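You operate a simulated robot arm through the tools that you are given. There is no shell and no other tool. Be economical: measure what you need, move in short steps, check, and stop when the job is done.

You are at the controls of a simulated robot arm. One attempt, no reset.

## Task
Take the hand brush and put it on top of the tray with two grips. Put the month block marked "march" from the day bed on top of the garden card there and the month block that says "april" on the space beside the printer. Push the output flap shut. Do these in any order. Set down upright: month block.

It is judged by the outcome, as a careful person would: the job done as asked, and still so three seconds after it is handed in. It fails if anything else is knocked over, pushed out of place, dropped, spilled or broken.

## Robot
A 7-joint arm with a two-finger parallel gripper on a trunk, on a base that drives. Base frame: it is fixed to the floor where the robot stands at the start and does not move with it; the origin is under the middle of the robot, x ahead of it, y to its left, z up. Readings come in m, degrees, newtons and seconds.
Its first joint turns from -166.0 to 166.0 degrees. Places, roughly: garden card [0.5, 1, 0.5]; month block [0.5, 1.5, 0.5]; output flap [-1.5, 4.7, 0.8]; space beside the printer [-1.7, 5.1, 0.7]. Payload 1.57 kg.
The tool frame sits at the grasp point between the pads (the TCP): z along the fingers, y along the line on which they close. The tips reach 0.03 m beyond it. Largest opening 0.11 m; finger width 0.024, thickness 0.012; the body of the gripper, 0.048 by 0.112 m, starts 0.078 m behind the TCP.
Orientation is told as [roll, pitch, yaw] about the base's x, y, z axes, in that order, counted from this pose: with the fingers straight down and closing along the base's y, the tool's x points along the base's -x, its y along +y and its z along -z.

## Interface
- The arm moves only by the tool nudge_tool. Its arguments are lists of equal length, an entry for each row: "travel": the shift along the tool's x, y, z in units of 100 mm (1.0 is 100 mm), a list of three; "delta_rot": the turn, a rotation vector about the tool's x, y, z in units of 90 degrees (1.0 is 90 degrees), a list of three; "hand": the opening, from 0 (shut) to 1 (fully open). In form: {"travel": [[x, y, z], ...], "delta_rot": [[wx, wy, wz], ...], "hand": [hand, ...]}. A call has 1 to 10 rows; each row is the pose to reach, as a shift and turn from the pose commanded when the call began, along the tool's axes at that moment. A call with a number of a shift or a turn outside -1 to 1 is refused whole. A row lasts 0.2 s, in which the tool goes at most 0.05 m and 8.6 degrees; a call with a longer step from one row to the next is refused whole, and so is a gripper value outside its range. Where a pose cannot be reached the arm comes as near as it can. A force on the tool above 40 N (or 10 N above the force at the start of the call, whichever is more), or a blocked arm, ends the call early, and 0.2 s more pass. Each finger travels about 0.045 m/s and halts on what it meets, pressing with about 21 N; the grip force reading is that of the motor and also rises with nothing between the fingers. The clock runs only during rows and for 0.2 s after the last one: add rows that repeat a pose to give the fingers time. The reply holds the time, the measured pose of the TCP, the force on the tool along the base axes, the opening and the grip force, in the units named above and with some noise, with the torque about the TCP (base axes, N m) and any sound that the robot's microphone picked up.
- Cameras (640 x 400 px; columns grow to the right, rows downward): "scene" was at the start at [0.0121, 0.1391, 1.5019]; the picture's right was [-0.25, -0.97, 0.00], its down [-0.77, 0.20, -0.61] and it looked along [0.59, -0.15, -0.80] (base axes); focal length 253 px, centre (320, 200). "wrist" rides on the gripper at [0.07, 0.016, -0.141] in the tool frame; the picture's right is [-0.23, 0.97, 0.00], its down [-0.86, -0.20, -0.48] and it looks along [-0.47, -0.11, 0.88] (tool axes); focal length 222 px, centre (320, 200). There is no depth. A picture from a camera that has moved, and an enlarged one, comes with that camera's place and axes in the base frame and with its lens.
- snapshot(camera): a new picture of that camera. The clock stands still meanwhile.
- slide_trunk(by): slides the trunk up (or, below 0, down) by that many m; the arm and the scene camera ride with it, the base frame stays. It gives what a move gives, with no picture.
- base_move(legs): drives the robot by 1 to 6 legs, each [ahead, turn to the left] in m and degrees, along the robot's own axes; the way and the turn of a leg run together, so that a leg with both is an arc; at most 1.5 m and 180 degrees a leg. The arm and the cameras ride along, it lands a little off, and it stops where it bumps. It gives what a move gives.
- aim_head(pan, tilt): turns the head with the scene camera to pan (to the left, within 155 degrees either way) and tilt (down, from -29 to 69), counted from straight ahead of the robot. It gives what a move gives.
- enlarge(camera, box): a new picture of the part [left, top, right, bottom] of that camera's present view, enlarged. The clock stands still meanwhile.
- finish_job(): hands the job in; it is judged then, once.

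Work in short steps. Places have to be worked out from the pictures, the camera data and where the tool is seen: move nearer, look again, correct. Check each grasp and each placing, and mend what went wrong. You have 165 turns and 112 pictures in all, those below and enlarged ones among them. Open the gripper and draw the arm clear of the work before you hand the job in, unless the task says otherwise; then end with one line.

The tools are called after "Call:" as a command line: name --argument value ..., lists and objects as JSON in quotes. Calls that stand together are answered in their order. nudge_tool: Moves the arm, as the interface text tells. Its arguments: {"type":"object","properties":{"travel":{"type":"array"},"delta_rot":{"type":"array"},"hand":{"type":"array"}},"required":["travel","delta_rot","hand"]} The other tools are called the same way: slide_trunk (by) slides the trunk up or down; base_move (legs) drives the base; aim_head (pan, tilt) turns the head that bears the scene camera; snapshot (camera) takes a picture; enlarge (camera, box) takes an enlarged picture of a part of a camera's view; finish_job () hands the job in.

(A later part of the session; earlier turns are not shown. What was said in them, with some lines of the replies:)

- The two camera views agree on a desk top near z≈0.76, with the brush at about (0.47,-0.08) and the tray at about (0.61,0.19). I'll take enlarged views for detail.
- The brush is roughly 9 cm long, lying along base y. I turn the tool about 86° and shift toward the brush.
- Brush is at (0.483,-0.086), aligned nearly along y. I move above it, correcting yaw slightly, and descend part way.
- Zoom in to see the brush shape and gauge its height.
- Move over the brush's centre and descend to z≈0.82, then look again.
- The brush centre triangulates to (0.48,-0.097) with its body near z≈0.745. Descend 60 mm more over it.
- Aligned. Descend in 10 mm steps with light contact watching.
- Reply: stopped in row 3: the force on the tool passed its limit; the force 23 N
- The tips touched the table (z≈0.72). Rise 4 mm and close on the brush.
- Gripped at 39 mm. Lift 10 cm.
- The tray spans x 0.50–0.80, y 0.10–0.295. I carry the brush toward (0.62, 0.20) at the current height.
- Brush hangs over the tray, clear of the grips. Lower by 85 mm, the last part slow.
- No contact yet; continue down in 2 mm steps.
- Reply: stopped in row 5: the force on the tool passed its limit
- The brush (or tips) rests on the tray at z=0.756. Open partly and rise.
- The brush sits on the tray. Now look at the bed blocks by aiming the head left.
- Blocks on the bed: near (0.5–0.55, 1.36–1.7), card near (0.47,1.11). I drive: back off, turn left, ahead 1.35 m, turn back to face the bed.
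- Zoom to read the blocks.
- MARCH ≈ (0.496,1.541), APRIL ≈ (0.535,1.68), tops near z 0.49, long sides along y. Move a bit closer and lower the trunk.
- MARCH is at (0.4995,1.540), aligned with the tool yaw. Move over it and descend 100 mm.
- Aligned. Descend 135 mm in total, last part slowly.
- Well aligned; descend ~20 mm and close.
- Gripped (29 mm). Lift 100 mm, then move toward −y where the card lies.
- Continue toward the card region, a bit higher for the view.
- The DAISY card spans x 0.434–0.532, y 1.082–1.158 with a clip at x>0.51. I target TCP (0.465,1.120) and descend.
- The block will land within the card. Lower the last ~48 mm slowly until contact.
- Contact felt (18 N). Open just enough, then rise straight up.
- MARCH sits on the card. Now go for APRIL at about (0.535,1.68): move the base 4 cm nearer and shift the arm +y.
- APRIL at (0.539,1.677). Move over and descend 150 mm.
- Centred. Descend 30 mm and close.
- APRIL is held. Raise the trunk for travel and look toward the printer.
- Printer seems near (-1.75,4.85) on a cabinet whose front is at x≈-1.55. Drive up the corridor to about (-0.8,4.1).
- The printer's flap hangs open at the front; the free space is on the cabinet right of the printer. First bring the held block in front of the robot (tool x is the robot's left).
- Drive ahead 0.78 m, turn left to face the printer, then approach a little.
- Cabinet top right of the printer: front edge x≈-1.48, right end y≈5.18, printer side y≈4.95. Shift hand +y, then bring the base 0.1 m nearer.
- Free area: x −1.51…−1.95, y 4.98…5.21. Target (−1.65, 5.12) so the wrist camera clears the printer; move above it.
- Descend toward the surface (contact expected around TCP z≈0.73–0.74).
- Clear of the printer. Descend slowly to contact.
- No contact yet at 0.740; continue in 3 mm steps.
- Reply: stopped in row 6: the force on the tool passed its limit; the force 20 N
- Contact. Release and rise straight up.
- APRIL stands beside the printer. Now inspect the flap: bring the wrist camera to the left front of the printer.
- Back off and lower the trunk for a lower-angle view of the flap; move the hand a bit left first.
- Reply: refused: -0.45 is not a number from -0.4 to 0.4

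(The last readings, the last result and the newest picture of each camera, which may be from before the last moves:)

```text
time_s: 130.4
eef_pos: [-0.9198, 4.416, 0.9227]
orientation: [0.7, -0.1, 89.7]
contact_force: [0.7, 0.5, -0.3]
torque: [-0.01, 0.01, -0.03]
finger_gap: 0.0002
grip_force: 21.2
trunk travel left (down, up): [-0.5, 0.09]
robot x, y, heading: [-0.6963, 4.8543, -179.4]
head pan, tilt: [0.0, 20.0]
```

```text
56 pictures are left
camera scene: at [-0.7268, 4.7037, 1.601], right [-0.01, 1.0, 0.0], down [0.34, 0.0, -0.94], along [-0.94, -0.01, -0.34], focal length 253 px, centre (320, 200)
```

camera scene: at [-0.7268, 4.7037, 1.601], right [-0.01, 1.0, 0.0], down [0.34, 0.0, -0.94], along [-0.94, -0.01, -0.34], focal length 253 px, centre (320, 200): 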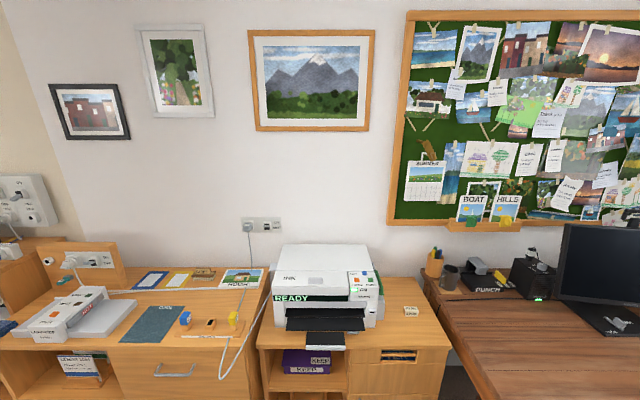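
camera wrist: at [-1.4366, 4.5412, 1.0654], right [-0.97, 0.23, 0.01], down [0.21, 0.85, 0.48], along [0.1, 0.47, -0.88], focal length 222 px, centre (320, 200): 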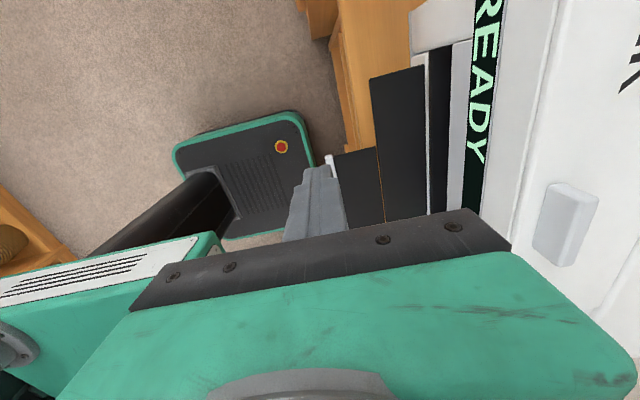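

Call:
slide_trunk --by -0.4

Call:
aim_head --pan 0 --tilt 25

Call:
snapshot --camera "scene"

Call:
enlarge --camera "scene" --box '[230, 130, 430, 260]'

```text
time_s: 134.2
eef_pos: [-0.9189, 4.4154, 0.5235]
orientation: [0.7, 0.0, 89.8]
contact_force: [0.0, -0.3, 0.0]
torque: [0.01, -0.01, 0.0]
finger_gap: 0.0
grip_force: 21.0
trunk travel left (down, up): [-0.1, 0.49]
robot x, y, heading: [-0.6923, 4.8605, -179.3]
head pan, tilt: [0.0, 20.0]
```

```text
time_s: 134.8
eef_pos: [-0.9198, 4.4159, 0.5224]
orientation: [0.6, -0.1, 89.8]
contact_force: [0.0, -0.4, 0.1]
torque: [-0.01, -0.02, -0.03]
finger_gap: 0.0
grip_force: 21.2
trunk travel left (down, up): [-0.1, 0.49]
robot x, y, heading: [-0.6954, 4.8569, -179.5]
head pan, tilt: [0.0, 25.0]
```

```text
55 pictures are left
camera scene: at [-0.7259, 4.7037, 1.193], right [-0.01, 1.0, 0.0], down [0.42, 0.01, -0.91], along [-0.91, -0.01, -0.42], focal length 253 px, centre (320, 200)
```

scene: 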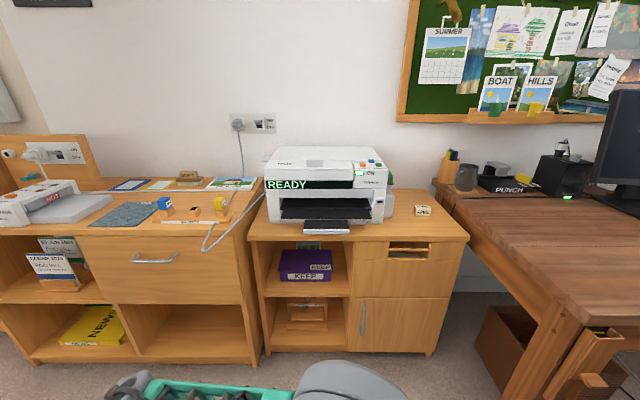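

```text
3.08 times, centred on (330, 195) of scene
camera zoom: at [-0.7259, 4.7037, 1.193], right [-0.01, 1.0, 0.0], down [0.42, 0.01, -0.91], along [-0.91, -0.01, -0.42], focal length 778 px, centre (289, 215)
```

zoom: 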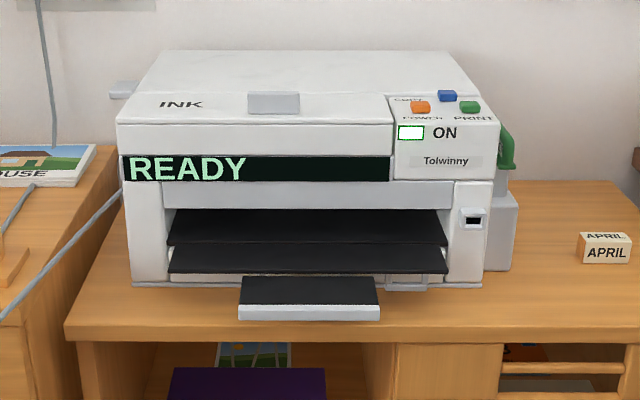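

The flap plate is near-horizontal at z≈0.755 (hinge line ~x −1.58), its silver lip at x≈−1.43, overhanging the cabinet edge. I'll turn the tool to point forward so I can look at it level and lift it from below. First raise the trunk and centre the hand.

Call:
slide_trunk --by 0.3

Call:
nudge_tool --travel '[[-0.3, 0.3, 0], [-0.6, 0.6, 0], [-0.9, 0.9, 0], [-1.0, 1.0, 0]]' --delta_rot '[[0, 0, 0], [0, 0, 0], [0, 0, 0], [0, 0, 0]]' --hand '[0, 0, 0, 0]'

Call:
nudge_tool --travel '[[-0.3, 0.3, 0], [-0.6, 0.6, 0], [-0.9, 0.9, 0], [-1.0, 1.0, 0]]' --delta_rot '[[0, 0, 0], [0, 0, 0], [0, 0, 0], [0, 0, 0]]' --hand '[0, 0, 0, 0]'

Call:
nudge_tool --travel '[[-0.1, 0.05, 0], [-0.2, 0.1, 0], [-0.3, 0.15, 0], [-0.4, 0.2, 0], [-0.5, 0.25, 0], [-0.6, 0.3, 0], [-0.7, 0.3, 0], [-0.8, 0.3, 0], [-0.9, 0.3, 0], [-1.0, 0.3, 0]]' --delta_rot '[[-0.09, 0, 0], [-0.18, 0, 0], [-0.27, 0, 0], [-0.36, 0, 0], [-0.45, 0, 0], [-0.54, 0, 0], [-0.63, 0, 0], [-0.72, 0, 0], [-0.81, 0, 0], [-0.9, 0, 0]]' --hand '[0, 0, 0, 0, 0, 0, 0, 0, 0, 0]'

```text
time_s: 137.8
eef_pos: [-0.919, 4.4156, 0.8225]
orientation: [0.7, 0.0, 89.8]
contact_force: [0.0, -0.4, -0.2]
torque: [0.0, 0.02, 0.0]
finger_gap: 0.0
grip_force: 20.6
trunk travel left (down, up): [-0.4, 0.19]
robot x, y, heading: [-0.6964, 4.8604, -179.4]
head pan, tilt: [0.0, 25.0]
```

```text
time_s: 138.8
eef_pos: [-1.0192, 4.5167, 0.8241]
orientation: [0.8, -0.1, 89.8]
contact_force: [-0.2, 0.4, -0.1]
torque: [0.02, -0.03, 0.02]
finger_gap: 0.0001
grip_force: 21.9
trunk travel left (down, up): [-0.4, 0.19]
robot x, y, heading: [-0.6965, 4.8575, -179.2]
head pan, tilt: [0.0, 25.0]
```

```text
time_s: 139.8
eef_pos: [-1.1186, 4.6174, 0.8261]
orientation: [0.6, 0.1, 89.8]
contact_force: [0.1, 0.1, -0.1]
torque: [-0.04, -0.01, 0.0]
finger_gap: 0.0003
grip_force: 20.9
trunk travel left (down, up): [-0.4, 0.19]
robot x, y, heading: [-0.6937, 4.8575, -179.2]
head pan, tilt: [0.0, 25.0]
```

```text
time_s: 142.1
eef_pos: [-1.1481, 4.7163, 0.827]
orientation: [81.8, 0.1, 89.9]
contact_force: [0.1, 0.9, -0.4]
torque: [0.01, -0.01, 0.02]
finger_gap: 0.0
grip_force: 21.1
trunk travel left (down, up): [-0.4, 0.19]
robot x, y, heading: [-0.6972, 4.861, -179.4]
head pan, tilt: [0.0, 25.0]
```

Finish the rotation to level and look.

Call:
nudge_tool --travel '[[0, 0, 0], [0, 0, 0]]' --delta_rot '[[-0.09, 0, 0], [-0.09, 0, 0]]' --hand '[0, 0]'

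Call:
base_move --legs '[[0.12, 0]]'

Call:
snapshot --camera "wrist"

```text
time_s: 142.7
eef_pos: [-1.1492, 4.7123, 0.8403]
orientation: [87.0, 1.4, 90.1]
contact_force: [-0.1, -0.1, 0.7]
torque: [0.0, 0.0, 0.0]
finger_gap: 0.0001
grip_force: 21.0
out of reach, approached as far as the arm can: row 1, 2
trunk travel left (down, up): [-0.4, 0.19]
robot x, y, heading: [-0.6927, 4.8569, -179.4]
head pan, tilt: [0.0, 25.0]
```

```text
time_s: 143.9
eef_pos: [-1.2709, 4.7122, 0.8428]
orientation: [87.4, 1.7, 89.9]
contact_force: [-0.1, -0.7, -1.1]
torque: [-0.01, 0.04, -0.01]
finger_gap: 0.0
grip_force: 20.9
trunk travel left (down, up): [-0.4, 0.19]
robot x, y, heading: [-0.8171, 4.8541, -179.4]
head pan, tilt: [0.0, 25.0]
```

```text
53 pictures are left
camera wrist: at [-1.1297, 4.6413, 0.8665], right [-0.04, 0.26, 0.97], down [0.49, 0.85, -0.2], along [-0.87, 0.46, -0.16], focal length 222 px, centre (320, 200)
```

wrist: 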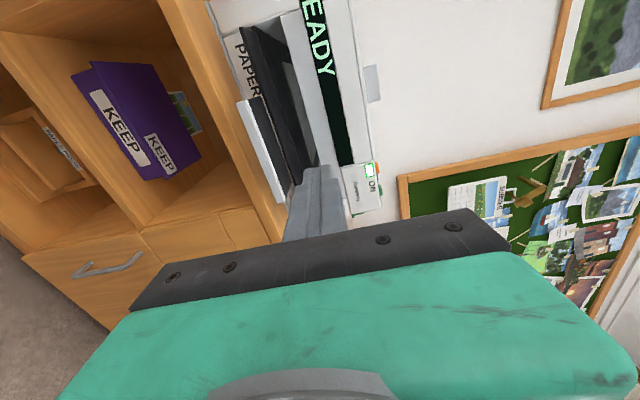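

Call:
enlarge --camera "wrist" --box '[200, 0, 400, 220]'

```text
1.82 times, centred on (300, 110) of wrist
camera zoom: at [-1.1297, 4.6413, 0.8665], right [-0.04, 0.26, 0.97], down [0.49, 0.85, -0.2], along [-0.87, 0.46, -0.16], focal length 404 px, centre (356, 364)
```

zoom: 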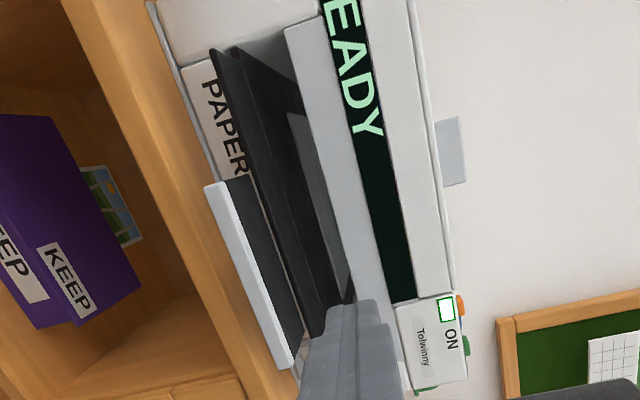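

I'll test by lifting the lip gently from below. Lower the trunk so the closed fingers sit just below the lip (z 0.738), and approach.

Call:
slide_trunk --by -0.13

Call:
base_move --legs '[[0.09, 0]]'

Call:
snapshot --camera "wrist"

Call:
aim_head --pan 0 --tilt 40

Call:
snapshot --camera "scene"

```text
time_s: 145.5
eef_pos: [-1.2719, 4.7091, 0.7165]
orientation: [87.6, 2.1, 89.8]
contact_force: [-0.1, -0.1, 0.1]
torque: [0.0, -0.02, -0.01]
finger_gap: 0.0002
grip_force: 20.6
trunk travel left (down, up): [-0.27, 0.32]
robot x, y, heading: [-0.8156, 4.8569, -179.1]
head pan, tilt: [0.0, 25.0]
```

```text
time_s: 146.6
eef_pos: [-1.3633, 4.7071, 0.717]
orientation: [87.7, 2.3, 90.0]
contact_force: [0.0, -0.2, 0.0]
torque: [0.0, -0.01, 0.03]
finger_gap: 0.0
grip_force: 21.1
trunk travel left (down, up): [-0.27, 0.32]
robot x, y, heading: [-0.9065, 4.8597, -179.1]
head pan, tilt: [0.0, 25.0]
```

```text
51 pictures are left
camera wrist: at [-1.2211, 4.6379, 0.7406], right [-0.04, 0.27, 0.96], down [0.49, 0.85, -0.21], along [-0.87, 0.46, -0.16], focal length 222 px, centre (320, 200)
```

wrist: 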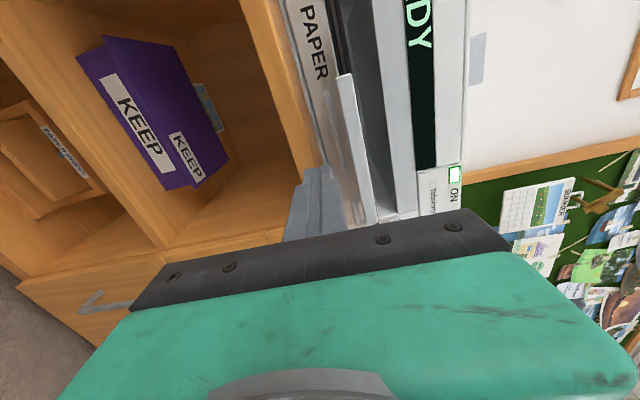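

```text
time_s: 147.3
eef_pos: [-1.3624, 4.7076, 0.7181]
orientation: [87.7, 2.4, 90.0]
contact_force: [-0.3, -0.5, 0.0]
torque: [-0.02, -0.02, -0.01]
finger_gap: 0.0001
grip_force: 21.0
trunk travel left (down, up): [-0.27, 0.32]
robot x, y, heading: [-0.9085, 4.8517, -179.2]
head pan, tilt: [0.0, 40.0]
```

```text
50 pictures are left
camera scene: at [-0.9289, 4.7013, 1.3397], right [-0.01, 1.0, 0.0], down [0.64, 0.01, -0.77], along [-0.77, -0.01, -0.64], focal length 253 px, centre (320, 200)
```

scene: 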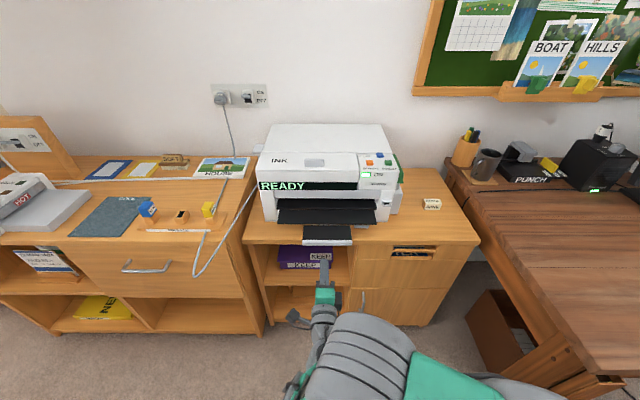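

Call:
enlarge --camera "wrist" --box '[270, 60, 420, 240]'

Call:
enlarge --camera "scene" --box '[250, 170, 410, 310]'

```text
2.22 times, centred on (345, 150) of wrist
camera zoom: at [-1.2213, 4.6376, 0.7413], right [-0.04, 0.27, 0.96], down [0.49, 0.85, -0.22], along [-0.87, 0.46, -0.16], focal length 494 px, centre (264, 311)
```

zoom: 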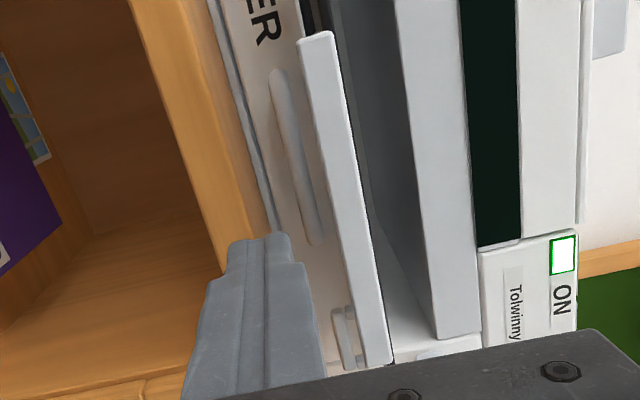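

```text
2.86 times, centred on (330, 240) of scene
camera zoom: at [-0.9289, 4.7013, 1.3397], right [-0.01, 1.0, 0.0], down [0.64, 0.01, -0.77], along [-0.77, -0.01, -0.64], focal length 722 px, centre (291, 86)
```

zoom: 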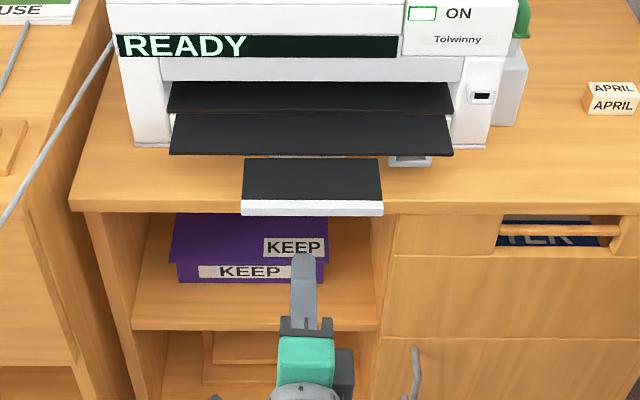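

Lip is at z 0.74–0.76, x≈−1.44; the finger top at ≈0.73 is just beneath. Advance the base 7 cm so the tips go under the lip.

Call:
base_move --legs '[[0.07, 0]]'

Call:
enlarge --camera "scene" --box '[250, 170, 410, 310]'

Call:
snapshot --camera "wrist"

```text
time_s: 148.4
eef_pos: [-1.4309, 4.7053, 0.7178]
orientation: [87.8, 2.4, 89.9]
contact_force: [0.3, -0.5, -0.1]
torque: [0.01, 0.05, 0.02]
finger_gap: 0.0001
grip_force: 20.9
trunk travel left (down, up): [-0.27, 0.32]
robot x, y, heading: [-0.9743, 4.8542, -178.9]
head pan, tilt: [0.0, 40.0]
```

```text
2.86 times, centred on (330, 240) of scene
camera zoom: at [-0.9977, 4.7003, 1.3396], right [-0.01, 1.0, 0.0], down [0.64, 0.01, -0.77], along [-0.77, -0.01, -0.64], focal length 722 px, centre (291, 86)
```

zoom: 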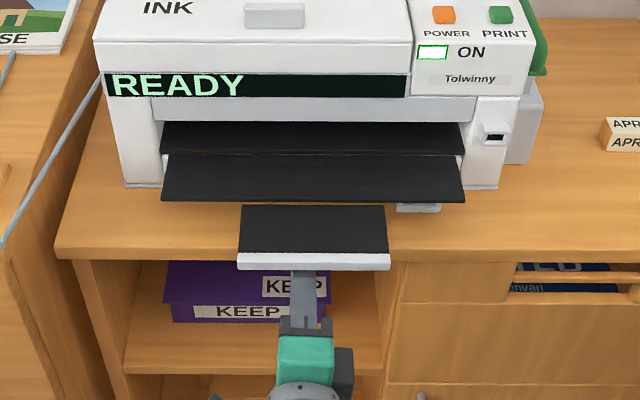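

```text
46 pictures are left
camera wrist: at [-1.2904, 4.6361, 0.7415], right [-0.04, 0.27, 0.96], down [0.49, 0.85, -0.22], along [-0.87, 0.46, -0.16], focal length 222 px, centre (320, 200)
```

wrist: 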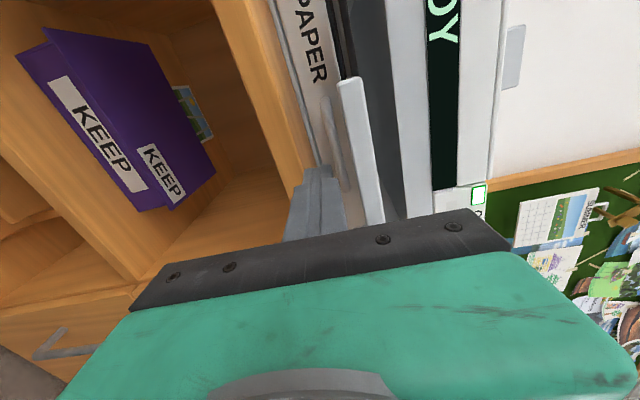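

Tips are under the lip. Lift gently 20 mm in 4 mm steps (tool y is up) and watch the force.

Call:
nudge_tool --travel '[[0, 0.04, 0], [0, 0.08, 0], [0, 0.12, 0], [0, 0.16, 0], [0, 0.2, 0]]' --delta_rot '[[0, 0, 0], [0, 0, 0], [0, 0, 0], [0, 0, 0], [0, 0, 0]]' --hand '[0, 0, 0, 0, 0]'

Call:
enlarge --camera "scene" --box '[250, 170, 410, 310]'

```text
time_s: 149.6
eef_pos: [-1.4334, 4.7059, 0.7383]
orientation: [87.7, 2.4, 89.8]
contact_force: [0.6, -0.6, -0.2]
torque: [-0.01, 0.0, -0.06]
finger_gap: 0.0
grip_force: 21.0
trunk travel left (down, up): [-0.27, 0.32]
robot x, y, heading: [-0.9785, 4.8523, -179.5]
head pan, tilt: [0.0, 40.0]
```

```text
2.86 times, centred on (330, 240) of scene
camera zoom: at [-0.9979, 4.7003, 1.3396], right [-0.01, 1.0, 0.0], down [0.64, 0.01, -0.77], along [-0.77, -0.01, -0.64], focal length 722 px, centre (291, 86)
```

zoom: 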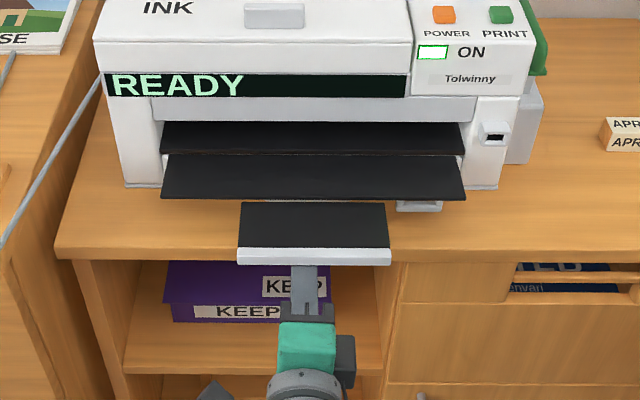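

The whole flap pivots freely about its rear edge (x≈−1.58). Continue the arc: up and gradually forward.

Call:
nudge_tool --travel '[[0, 0.15, 0.02], [0, 0.3, 0.06], [0, 0.45, 0.1], [0, 0.6, 0.16], [0, 0.75, 0.25], [0, 0.75, 0.25]]' --delta_rot '[[0, 0, 0], [0, 0, 0], [0, 0, 0], [0, 0, 0], [0, 0, 0], [0, 0, 0]]' --hand '[0, 0, 0, 0, 0, 0]'

Call:
enlarge --camera "scene" --box '[250, 150, 410, 290]'

```text
time_s: 151.0
eef_pos: [-1.4602, 4.7095, 0.8131]
orientation: [87.7, 2.4, 89.9]
contact_force: [0.7, -0.7, 0.1]
torque: [0.04, 0.01, 0.0]
finger_gap: 0.0
grip_force: 21.5
trunk travel left (down, up): [-0.27, 0.32]
robot x, y, heading: [-0.9769, 4.8554, -179.0]
head pan, tilt: [0.0, 40.0]
```

```text
2.86 times, centred on (330, 220) of scene
camera zoom: at [-0.9979, 4.7004, 1.3396], right [-0.01, 1.0, 0.0], down [0.64, 0.01, -0.77], along [-0.77, -0.01, -0.64], focal length 722 px, centre (291, 143)
```

zoom: 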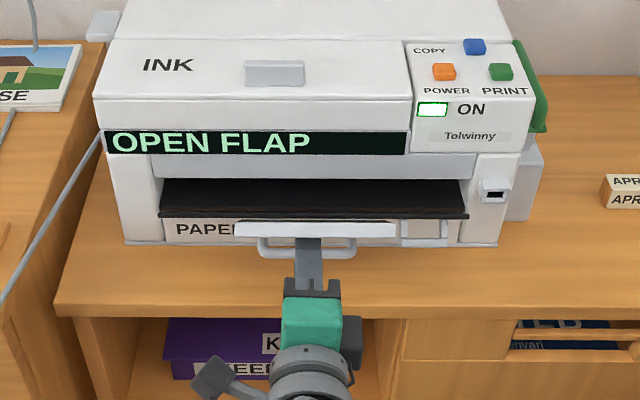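

The flap is partly up. Continue raising and pushing forward.

Call:
nudge_tool --travel '[[0, 0.1, 0.08], [0, 0.2, 0.18], [0, 0.3, 0.3], [0, 0.38, 0.42], [0, 0.42, 0.55], [0, 0.42, 0.55]]' --delta_rot '[[0, 0, 0], [0, 0, 0], [0, 0, 0], [0, 0, 0], [0, 0, 0], [0, 0, 0]]' --hand '[0, 0, 0, 0, 0, 0]'

Call:
enlarge --camera "scene" --box '[250, 150, 410, 290]'

Call:
snapshot --camera "wrist"

```text
time_s: 152.4
eef_pos: [-1.5184, 4.7123, 0.8514]
orientation: [87.8, 2.4, 89.9]
contact_force: [0.2, 0.1, -0.3]
torque: [0.0, 0.02, -0.01]
finger_gap: 0.0
grip_force: 21.0
trunk travel left (down, up): [-0.27, 0.32]
robot x, y, heading: [-0.975, 4.8567, -179.2]
head pan, tilt: [0.0, 40.0]
```

```text
2.86 times, centred on (330, 220) of scene
camera zoom: at [-0.9979, 4.7003, 1.3397], right [-0.01, 1.0, 0.0], down [0.64, 0.01, -0.77], along [-0.77, -0.01, -0.64], focal length 722 px, centre (291, 143)
```

zoom: 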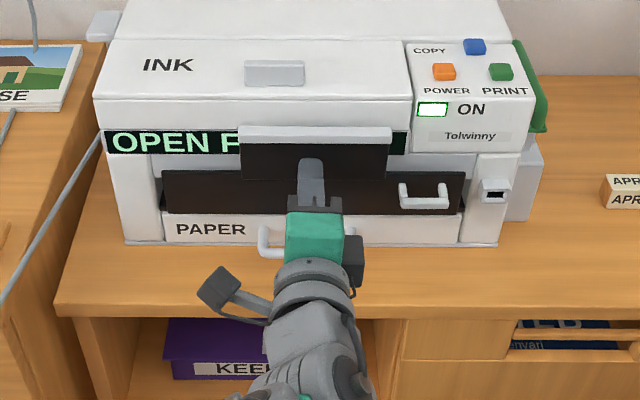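

```text
42 pictures are left
camera wrist: at [-1.3762, 4.6419, 0.8751], right [-0.04, 0.27, 0.96], down [0.49, 0.85, -0.22], along [-0.87, 0.46, -0.16], focal length 222 px, centre (320, 200)
```

wrist: 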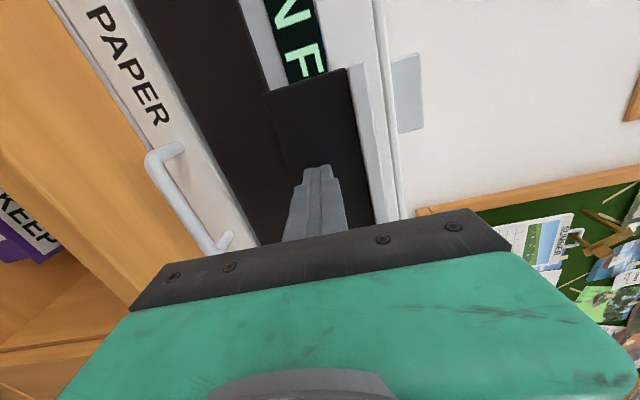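

Nearly shut. Push forward in 4 mm steps until resistance.

Call:
nudge_tool --travel '[[0, 0, 0.06], [0, 0, 0.12], [0, 0, 0.16], [0, 0, 0.2], [0, 0, 0.24], [0, 0, 0.28], [0, 0, 0.32]]' --delta_rot '[[0, 0, 0], [0, 0, 0], [0, 0, 0], [0, 0, 0], [0, 0, 0], [0, 0, 0], [0, 0, 0]]' --hand '[0, 0, 0, 0, 0, 0, 0]'

Call:
enlarge --camera "scene" --box '[250, 150, 410, 290]'

```text
time_s: 153.1
eef_pos: [-1.5234, 4.7111, 0.8486]
orientation: [87.5, 2.1, 90.1]
contact_force: [14.3, 1.3, -3.2]
torque: [0.04, 0.33, 0.06]
finger_gap: 0.0
grip_force: 20.4
trunk travel left (down, up): [-0.27, 0.32]
robot x, y, heading: [-0.9733, 4.8572, -178.8]
head pan, tilt: [0.0, 40.0]
stopped in row 3: the force on the tool passed its limit (the readings are from after the stop); the commanded pose is now the measured one
```

```text
2.86 times, centred on (330, 220) of scene
camera zoom: at [-0.992, 4.7008, 1.3397], right [-0.02, 1.0, 0.0], down [0.64, 0.01, -0.77], along [-0.77, -0.01, -0.64], focal length 722 px, centre (291, 143)
```

zoom: 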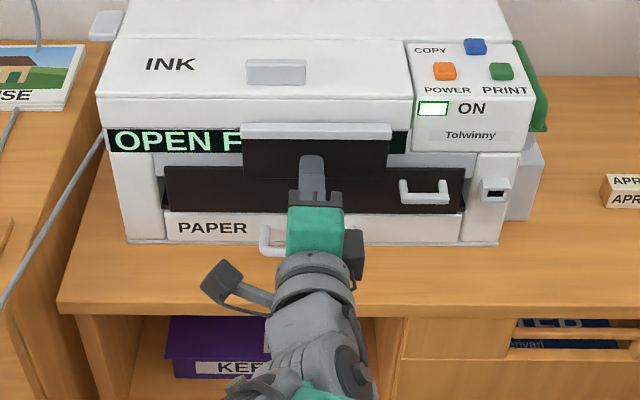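

Firm resistance — seemingly at its stop. Back off and check.

Call:
nudge_tool --travel '[[0, 0, -0.1], [0, 0, -0.3], [0, 0, -0.6], [0, 0, -1.0]]' --delta_rot '[[0, 0, 0], [0, 0, 0], [0, 0, 0], [0, 0, 0]]' --hand '[0, 0, 0, 0]'

Call:
base_move --legs '[[-0.3, 0]]'

Call:
enlarge --camera "scene" --box '[240, 100, 440, 240]'

Call:
snapshot --camera "wrist"

```text
time_s: 154.1
eef_pos: [-1.4286, 4.7116, 0.8519]
orientation: [87.5, 2.2, 89.8]
contact_force: [-0.8, -1.0, 0.8]
torque: [0.03, 0.01, 0.01]
finger_gap: 0.0
grip_force: 20.9
trunk travel left (down, up): [-0.27, 0.32]
robot x, y, heading: [-0.9748, 4.8561, -178.9]
head pan, tilt: [0.0, 40.0]
```

```text
time_s: 156.1
eef_pos: [-1.1319, 4.717, 0.8518]
orientation: [87.5, 2.3, 89.9]
contact_force: [0.4, -0.2, -0.1]
torque: [-0.01, 0.0, -0.03]
finger_gap: 0.0
grip_force: 21.5
trunk travel left (down, up): [-0.27, 0.32]
robot x, y, heading: [-0.6766, 4.8591, -179.3]
head pan, tilt: [0.0, 40.0]
```

```text
2.86 times, centred on (340, 170) of scene
camera zoom: at [-0.6981, 4.7047, 1.3396], right [-0.01, 1.0, 0.0], down [0.64, 0.01, -0.77], along [-0.77, -0.01, -0.64], focal length 722 px, centre (263, 286)
```

zoom: 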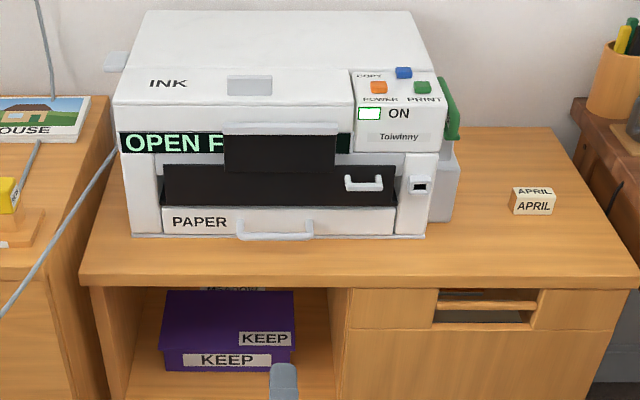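

```text
39 pictures are left
camera wrist: at [-0.9894, 4.647, 0.8761], right [-0.04, 0.27, 0.96], down [0.49, 0.85, -0.21], along [-0.87, 0.46, -0.17], focal length 222 px, centre (320, 200)
```

wrist: 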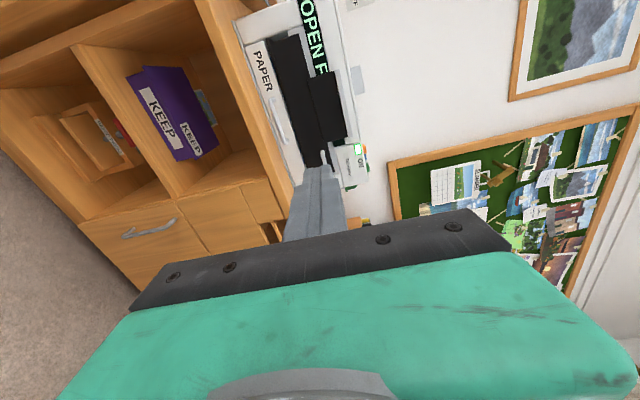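

Check the flap's angle closely from this side view.

Call:
enlarge --camera "wrist" --box '[230, 0, 390, 180]'

Call:
enlarge --camera "scene" --box '[270, 130, 400, 190]'

```text
2.22 times, centred on (310, 90) of wrist
camera zoom: at [-0.9894, 4.647, 0.8761], right [-0.04, 0.27, 0.96], down [0.49, 0.85, -0.21], along [-0.87, 0.46, -0.17], focal length 494 px, centre (342, 444)
```

zoom: 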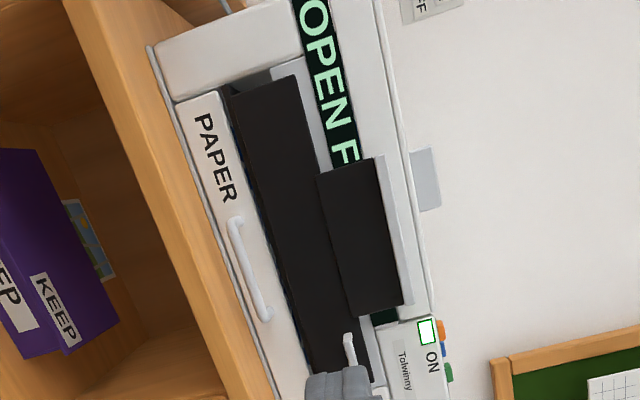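

```text
4.92 times, centred on (335, 160) of scene
camera zoom: at [-0.6981, 4.7047, 1.3396], right [-0.01, 1.0, 0.0], down [0.64, 0.01, -0.77], along [-0.77, -0.01, -0.64], focal length 1244 px, centre (246, 397)
```

zoom: 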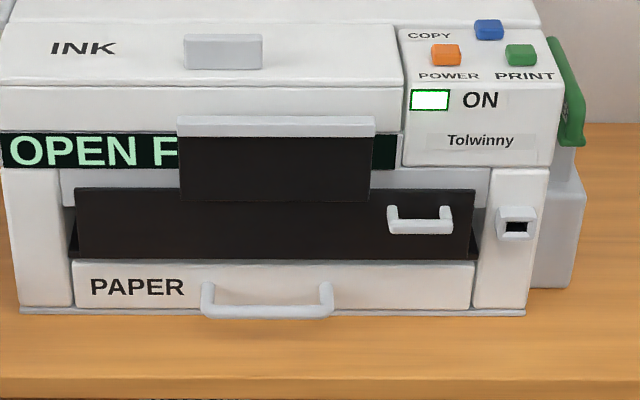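

The flap reads about vertical; I'll verify with one more gentle press higher, near the lip.

Call:
slide_trunk --by 0.022

Call:
base_move --legs '[[0.3, 0]]'

Call:
nudge_tool --travel '[[0, 0, 0.3], [0, 0, 0.6], [0, 0, 0.8], [0, 0, 0.8]]' --delta_rot '[[0, 0, 0], [0, 0, 0], [0, 0, 0], [0, 0, 0]]' --hand '[0, 0, 0, 0]'

Call:
snapshot --camera "wrist"

```text
time_s: 156.8
eef_pos: [-1.1311, 4.7164, 0.873]
orientation: [87.5, 2.2, 89.8]
contact_force: [-0.6, -0.2, 0.4]
torque: [0.04, -0.01, -0.04]
finger_gap: 0.0
grip_force: 21.4
trunk travel left (down, up): [-0.292, 0.298]
robot x, y, heading: [-0.6754, 4.8566, -179.1]
head pan, tilt: [0.0, 40.0]
```

```text
time_s: 158.8
eef_pos: [-1.4304, 4.7121, 0.874]
orientation: [87.5, 2.3, 90.0]
contact_force: [-0.1, 1.1, 0.0]
torque: [0.0, 0.01, 0.01]
finger_gap: 0.0
grip_force: 20.6
trunk travel left (down, up): [-0.292, 0.298]
robot x, y, heading: [-0.9747, 4.8545, -179.3]
head pan, tilt: [0.0, 40.0]
```

```text
time_s: 159.8
eef_pos: [-1.5099, 4.7127, 0.8705]
orientation: [87.5, 2.3, 89.9]
contact_force: [-0.5, 1.1, -0.4]
torque: [-0.02, -0.01, -0.01]
finger_gap: 0.0
grip_force: 21.5
trunk travel left (down, up): [-0.292, 0.298]
robot x, y, heading: [-0.9735, 4.8531, -179.1]
head pan, tilt: [0.0, 40.0]
```

```text
36 pictures are left
camera wrist: at [-1.3694, 4.6429, 0.8942], right [-0.04, 0.27, 0.96], down [0.49, 0.85, -0.21], along [-0.87, 0.46, -0.17], focal length 222 px, centre (320, 200)
```

wrist: 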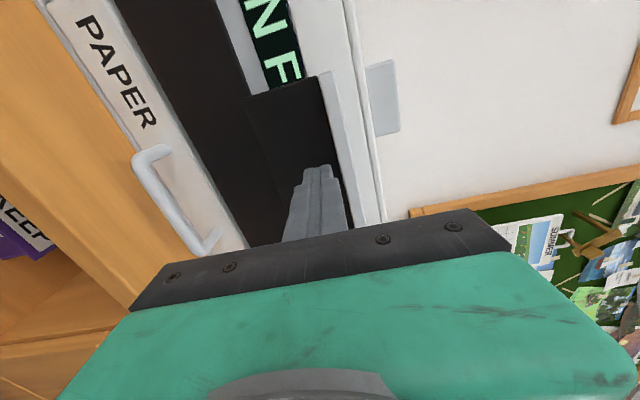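

Press forward in 2 mm steps.

Call:
nudge_tool --travel '[[0, 0, 0.03], [0, 0, 0.06], [0, 0, 0.09], [0, 0, 0.11], [0, 0, 0.13], [0, 0, 0.15], [0, 0, 0.17]]' --delta_rot '[[0, 0, 0], [0, 0, 0], [0, 0, 0], [0, 0, 0], [0, 0, 0], [0, 0, 0], [0, 0, 0]]' --hand '[0, 0, 0, 0, 0, 0, 0]'

Call:
enlarge --camera "wrist" --box '[220, 0, 400, 200]'

```text
time_s: 161.4
eef_pos: [-1.5261, 4.7117, 0.8685]
orientation: [87.5, 2.2, 90.0]
contact_force: [23.5, 2.2, 0.3]
torque: [-0.05, 0.09, 0.02]
finger_gap: 0.0005
grip_force: 21.0
trunk travel left (down, up): [-0.292, 0.298]
robot x, y, heading: [-0.9722, 4.8558, -178.8]
head pan, tilt: [0.0, 40.0]
```

```text
2.00 times, centred on (310, 100) of wrist
camera zoom: at [-1.3841, 4.6423, 0.8937], right [-0.04, 0.26, 0.96], down [0.49, 0.85, -0.21], along [-0.87, 0.46, -0.16], focal length 444 px, centre (340, 400)
```

zoom: 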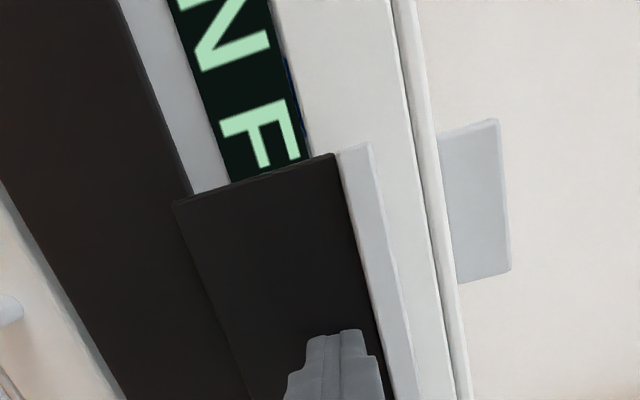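

The plate surface is vertical (same x at two heights) and firmly stopped: shut. Withdraw, open the gripper, and take a final look.

Call:
nudge_tool --travel '[[0, 0, -0.1], [0, 0, -0.4], [0, 0, -0.8], [0, 0, -1.0]]' --delta_rot '[[0, 0, 0], [0, 0, 0], [0, 0, 0], [0, 0, 0]]' --hand '[0, 0, 0, 0]'

Call:
base_move --legs '[[-0.35, 0]]'

Call:
nudge_tool --travel '[[0, 0, 0], [0, 0, 0], [0, 0, 0], [0, 0, 0], [0, 0, 0], [0, 0, 0]]' --delta_rot '[[0, 0, 0], [0, 0, 0], [0, 0, 0], [0, 0, 0], [0, 0, 0], [0, 0, 0]]' --hand '[0.8, 0.8, 0.8, 0.8, 0.8, 0.8]'

Call:
aim_head --pan 0 --tilt 30

Call:
enlarge --camera "scene" --box '[220, 120, 460, 270]'

```text
time_s: 162.4
eef_pos: [-1.427, 4.7121, 0.8744]
orientation: [87.5, 2.4, 90.0]
contact_force: [-0.3, 0.3, 0.6]
torque: [-0.06, -0.03, -0.04]
finger_gap: 0.0002
grip_force: 20.6
trunk travel left (down, up): [-0.292, 0.298]
robot x, y, heading: [-0.9767, 4.8554, -179.4]
head pan, tilt: [0.0, 40.0]
```

```text
time_s: 164.7
eef_pos: [-1.0759, 4.7184, 0.8739]
orientation: [87.6, 2.3, 89.7]
contact_force: [1.0, 0.1, -0.4]
torque: [0.01, 0.01, -0.02]
finger_gap: 0.0002
grip_force: 20.6
trunk travel left (down, up): [-0.292, 0.298]
robot x, y, heading: [-0.6209, 4.8596, -179.4]
head pan, tilt: [0.0, 40.0]
```

```text
time_s: 166.1
eef_pos: [-1.0753, 4.7188, 0.8732]
orientation: [87.5, 2.4, 89.8]
contact_force: [0.4, -0.1, -0.4]
torque: [-0.01, -0.02, -0.02]
finger_gap: 0.0878
grip_force: 0.1
trunk travel left (down, up): [-0.292, 0.298]
robot x, y, heading: [-0.6222, 4.8659, -179.2]
head pan, tilt: [0.0, 40.0]
```

```text
time_s: 166.8
eef_pos: [-1.076, 4.7188, 0.8736]
orientation: [87.5, 2.3, 89.9]
contact_force: [0.4, 0.3, -0.2]
torque: [-0.03, -0.01, 0.0]
finger_gap: 0.0882
grip_force: 0.0
trunk travel left (down, up): [-0.292, 0.298]
robot x, y, heading: [-0.6259, 4.8579, -179.1]
head pan, tilt: [0.0, 30.0]
```

```text
2.67 times, centred on (340, 195) of scene
camera zoom: at [-0.6524, 4.7051, 1.3769], right [-0.01, 1.0, 0.0], down [0.5, 0.01, -0.87], along [-0.87, -0.01, -0.5], focal length 674 px, centre (267, 213)
```

zoom: 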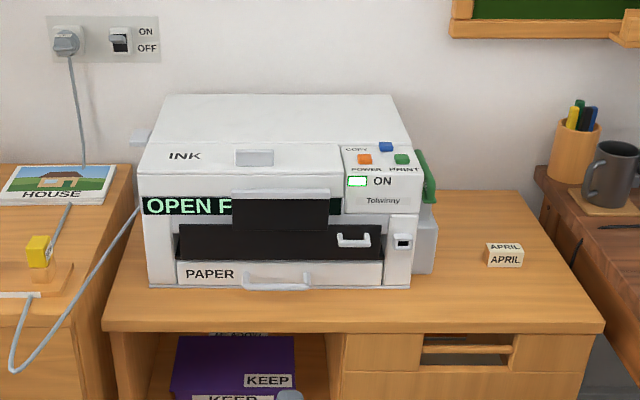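

The flap is shut and APRIL stands beside the printer. MARCH and the brush were checked when I placed them, and the arm is clear, so I'm handing in.

Call:
finish_job

```text
The job is handed in.
```

The job is handed in: the brush is on the tray, MARCH is upright on the garden card, APRIL is upright beside the printer, and the output flap is pushed shut.
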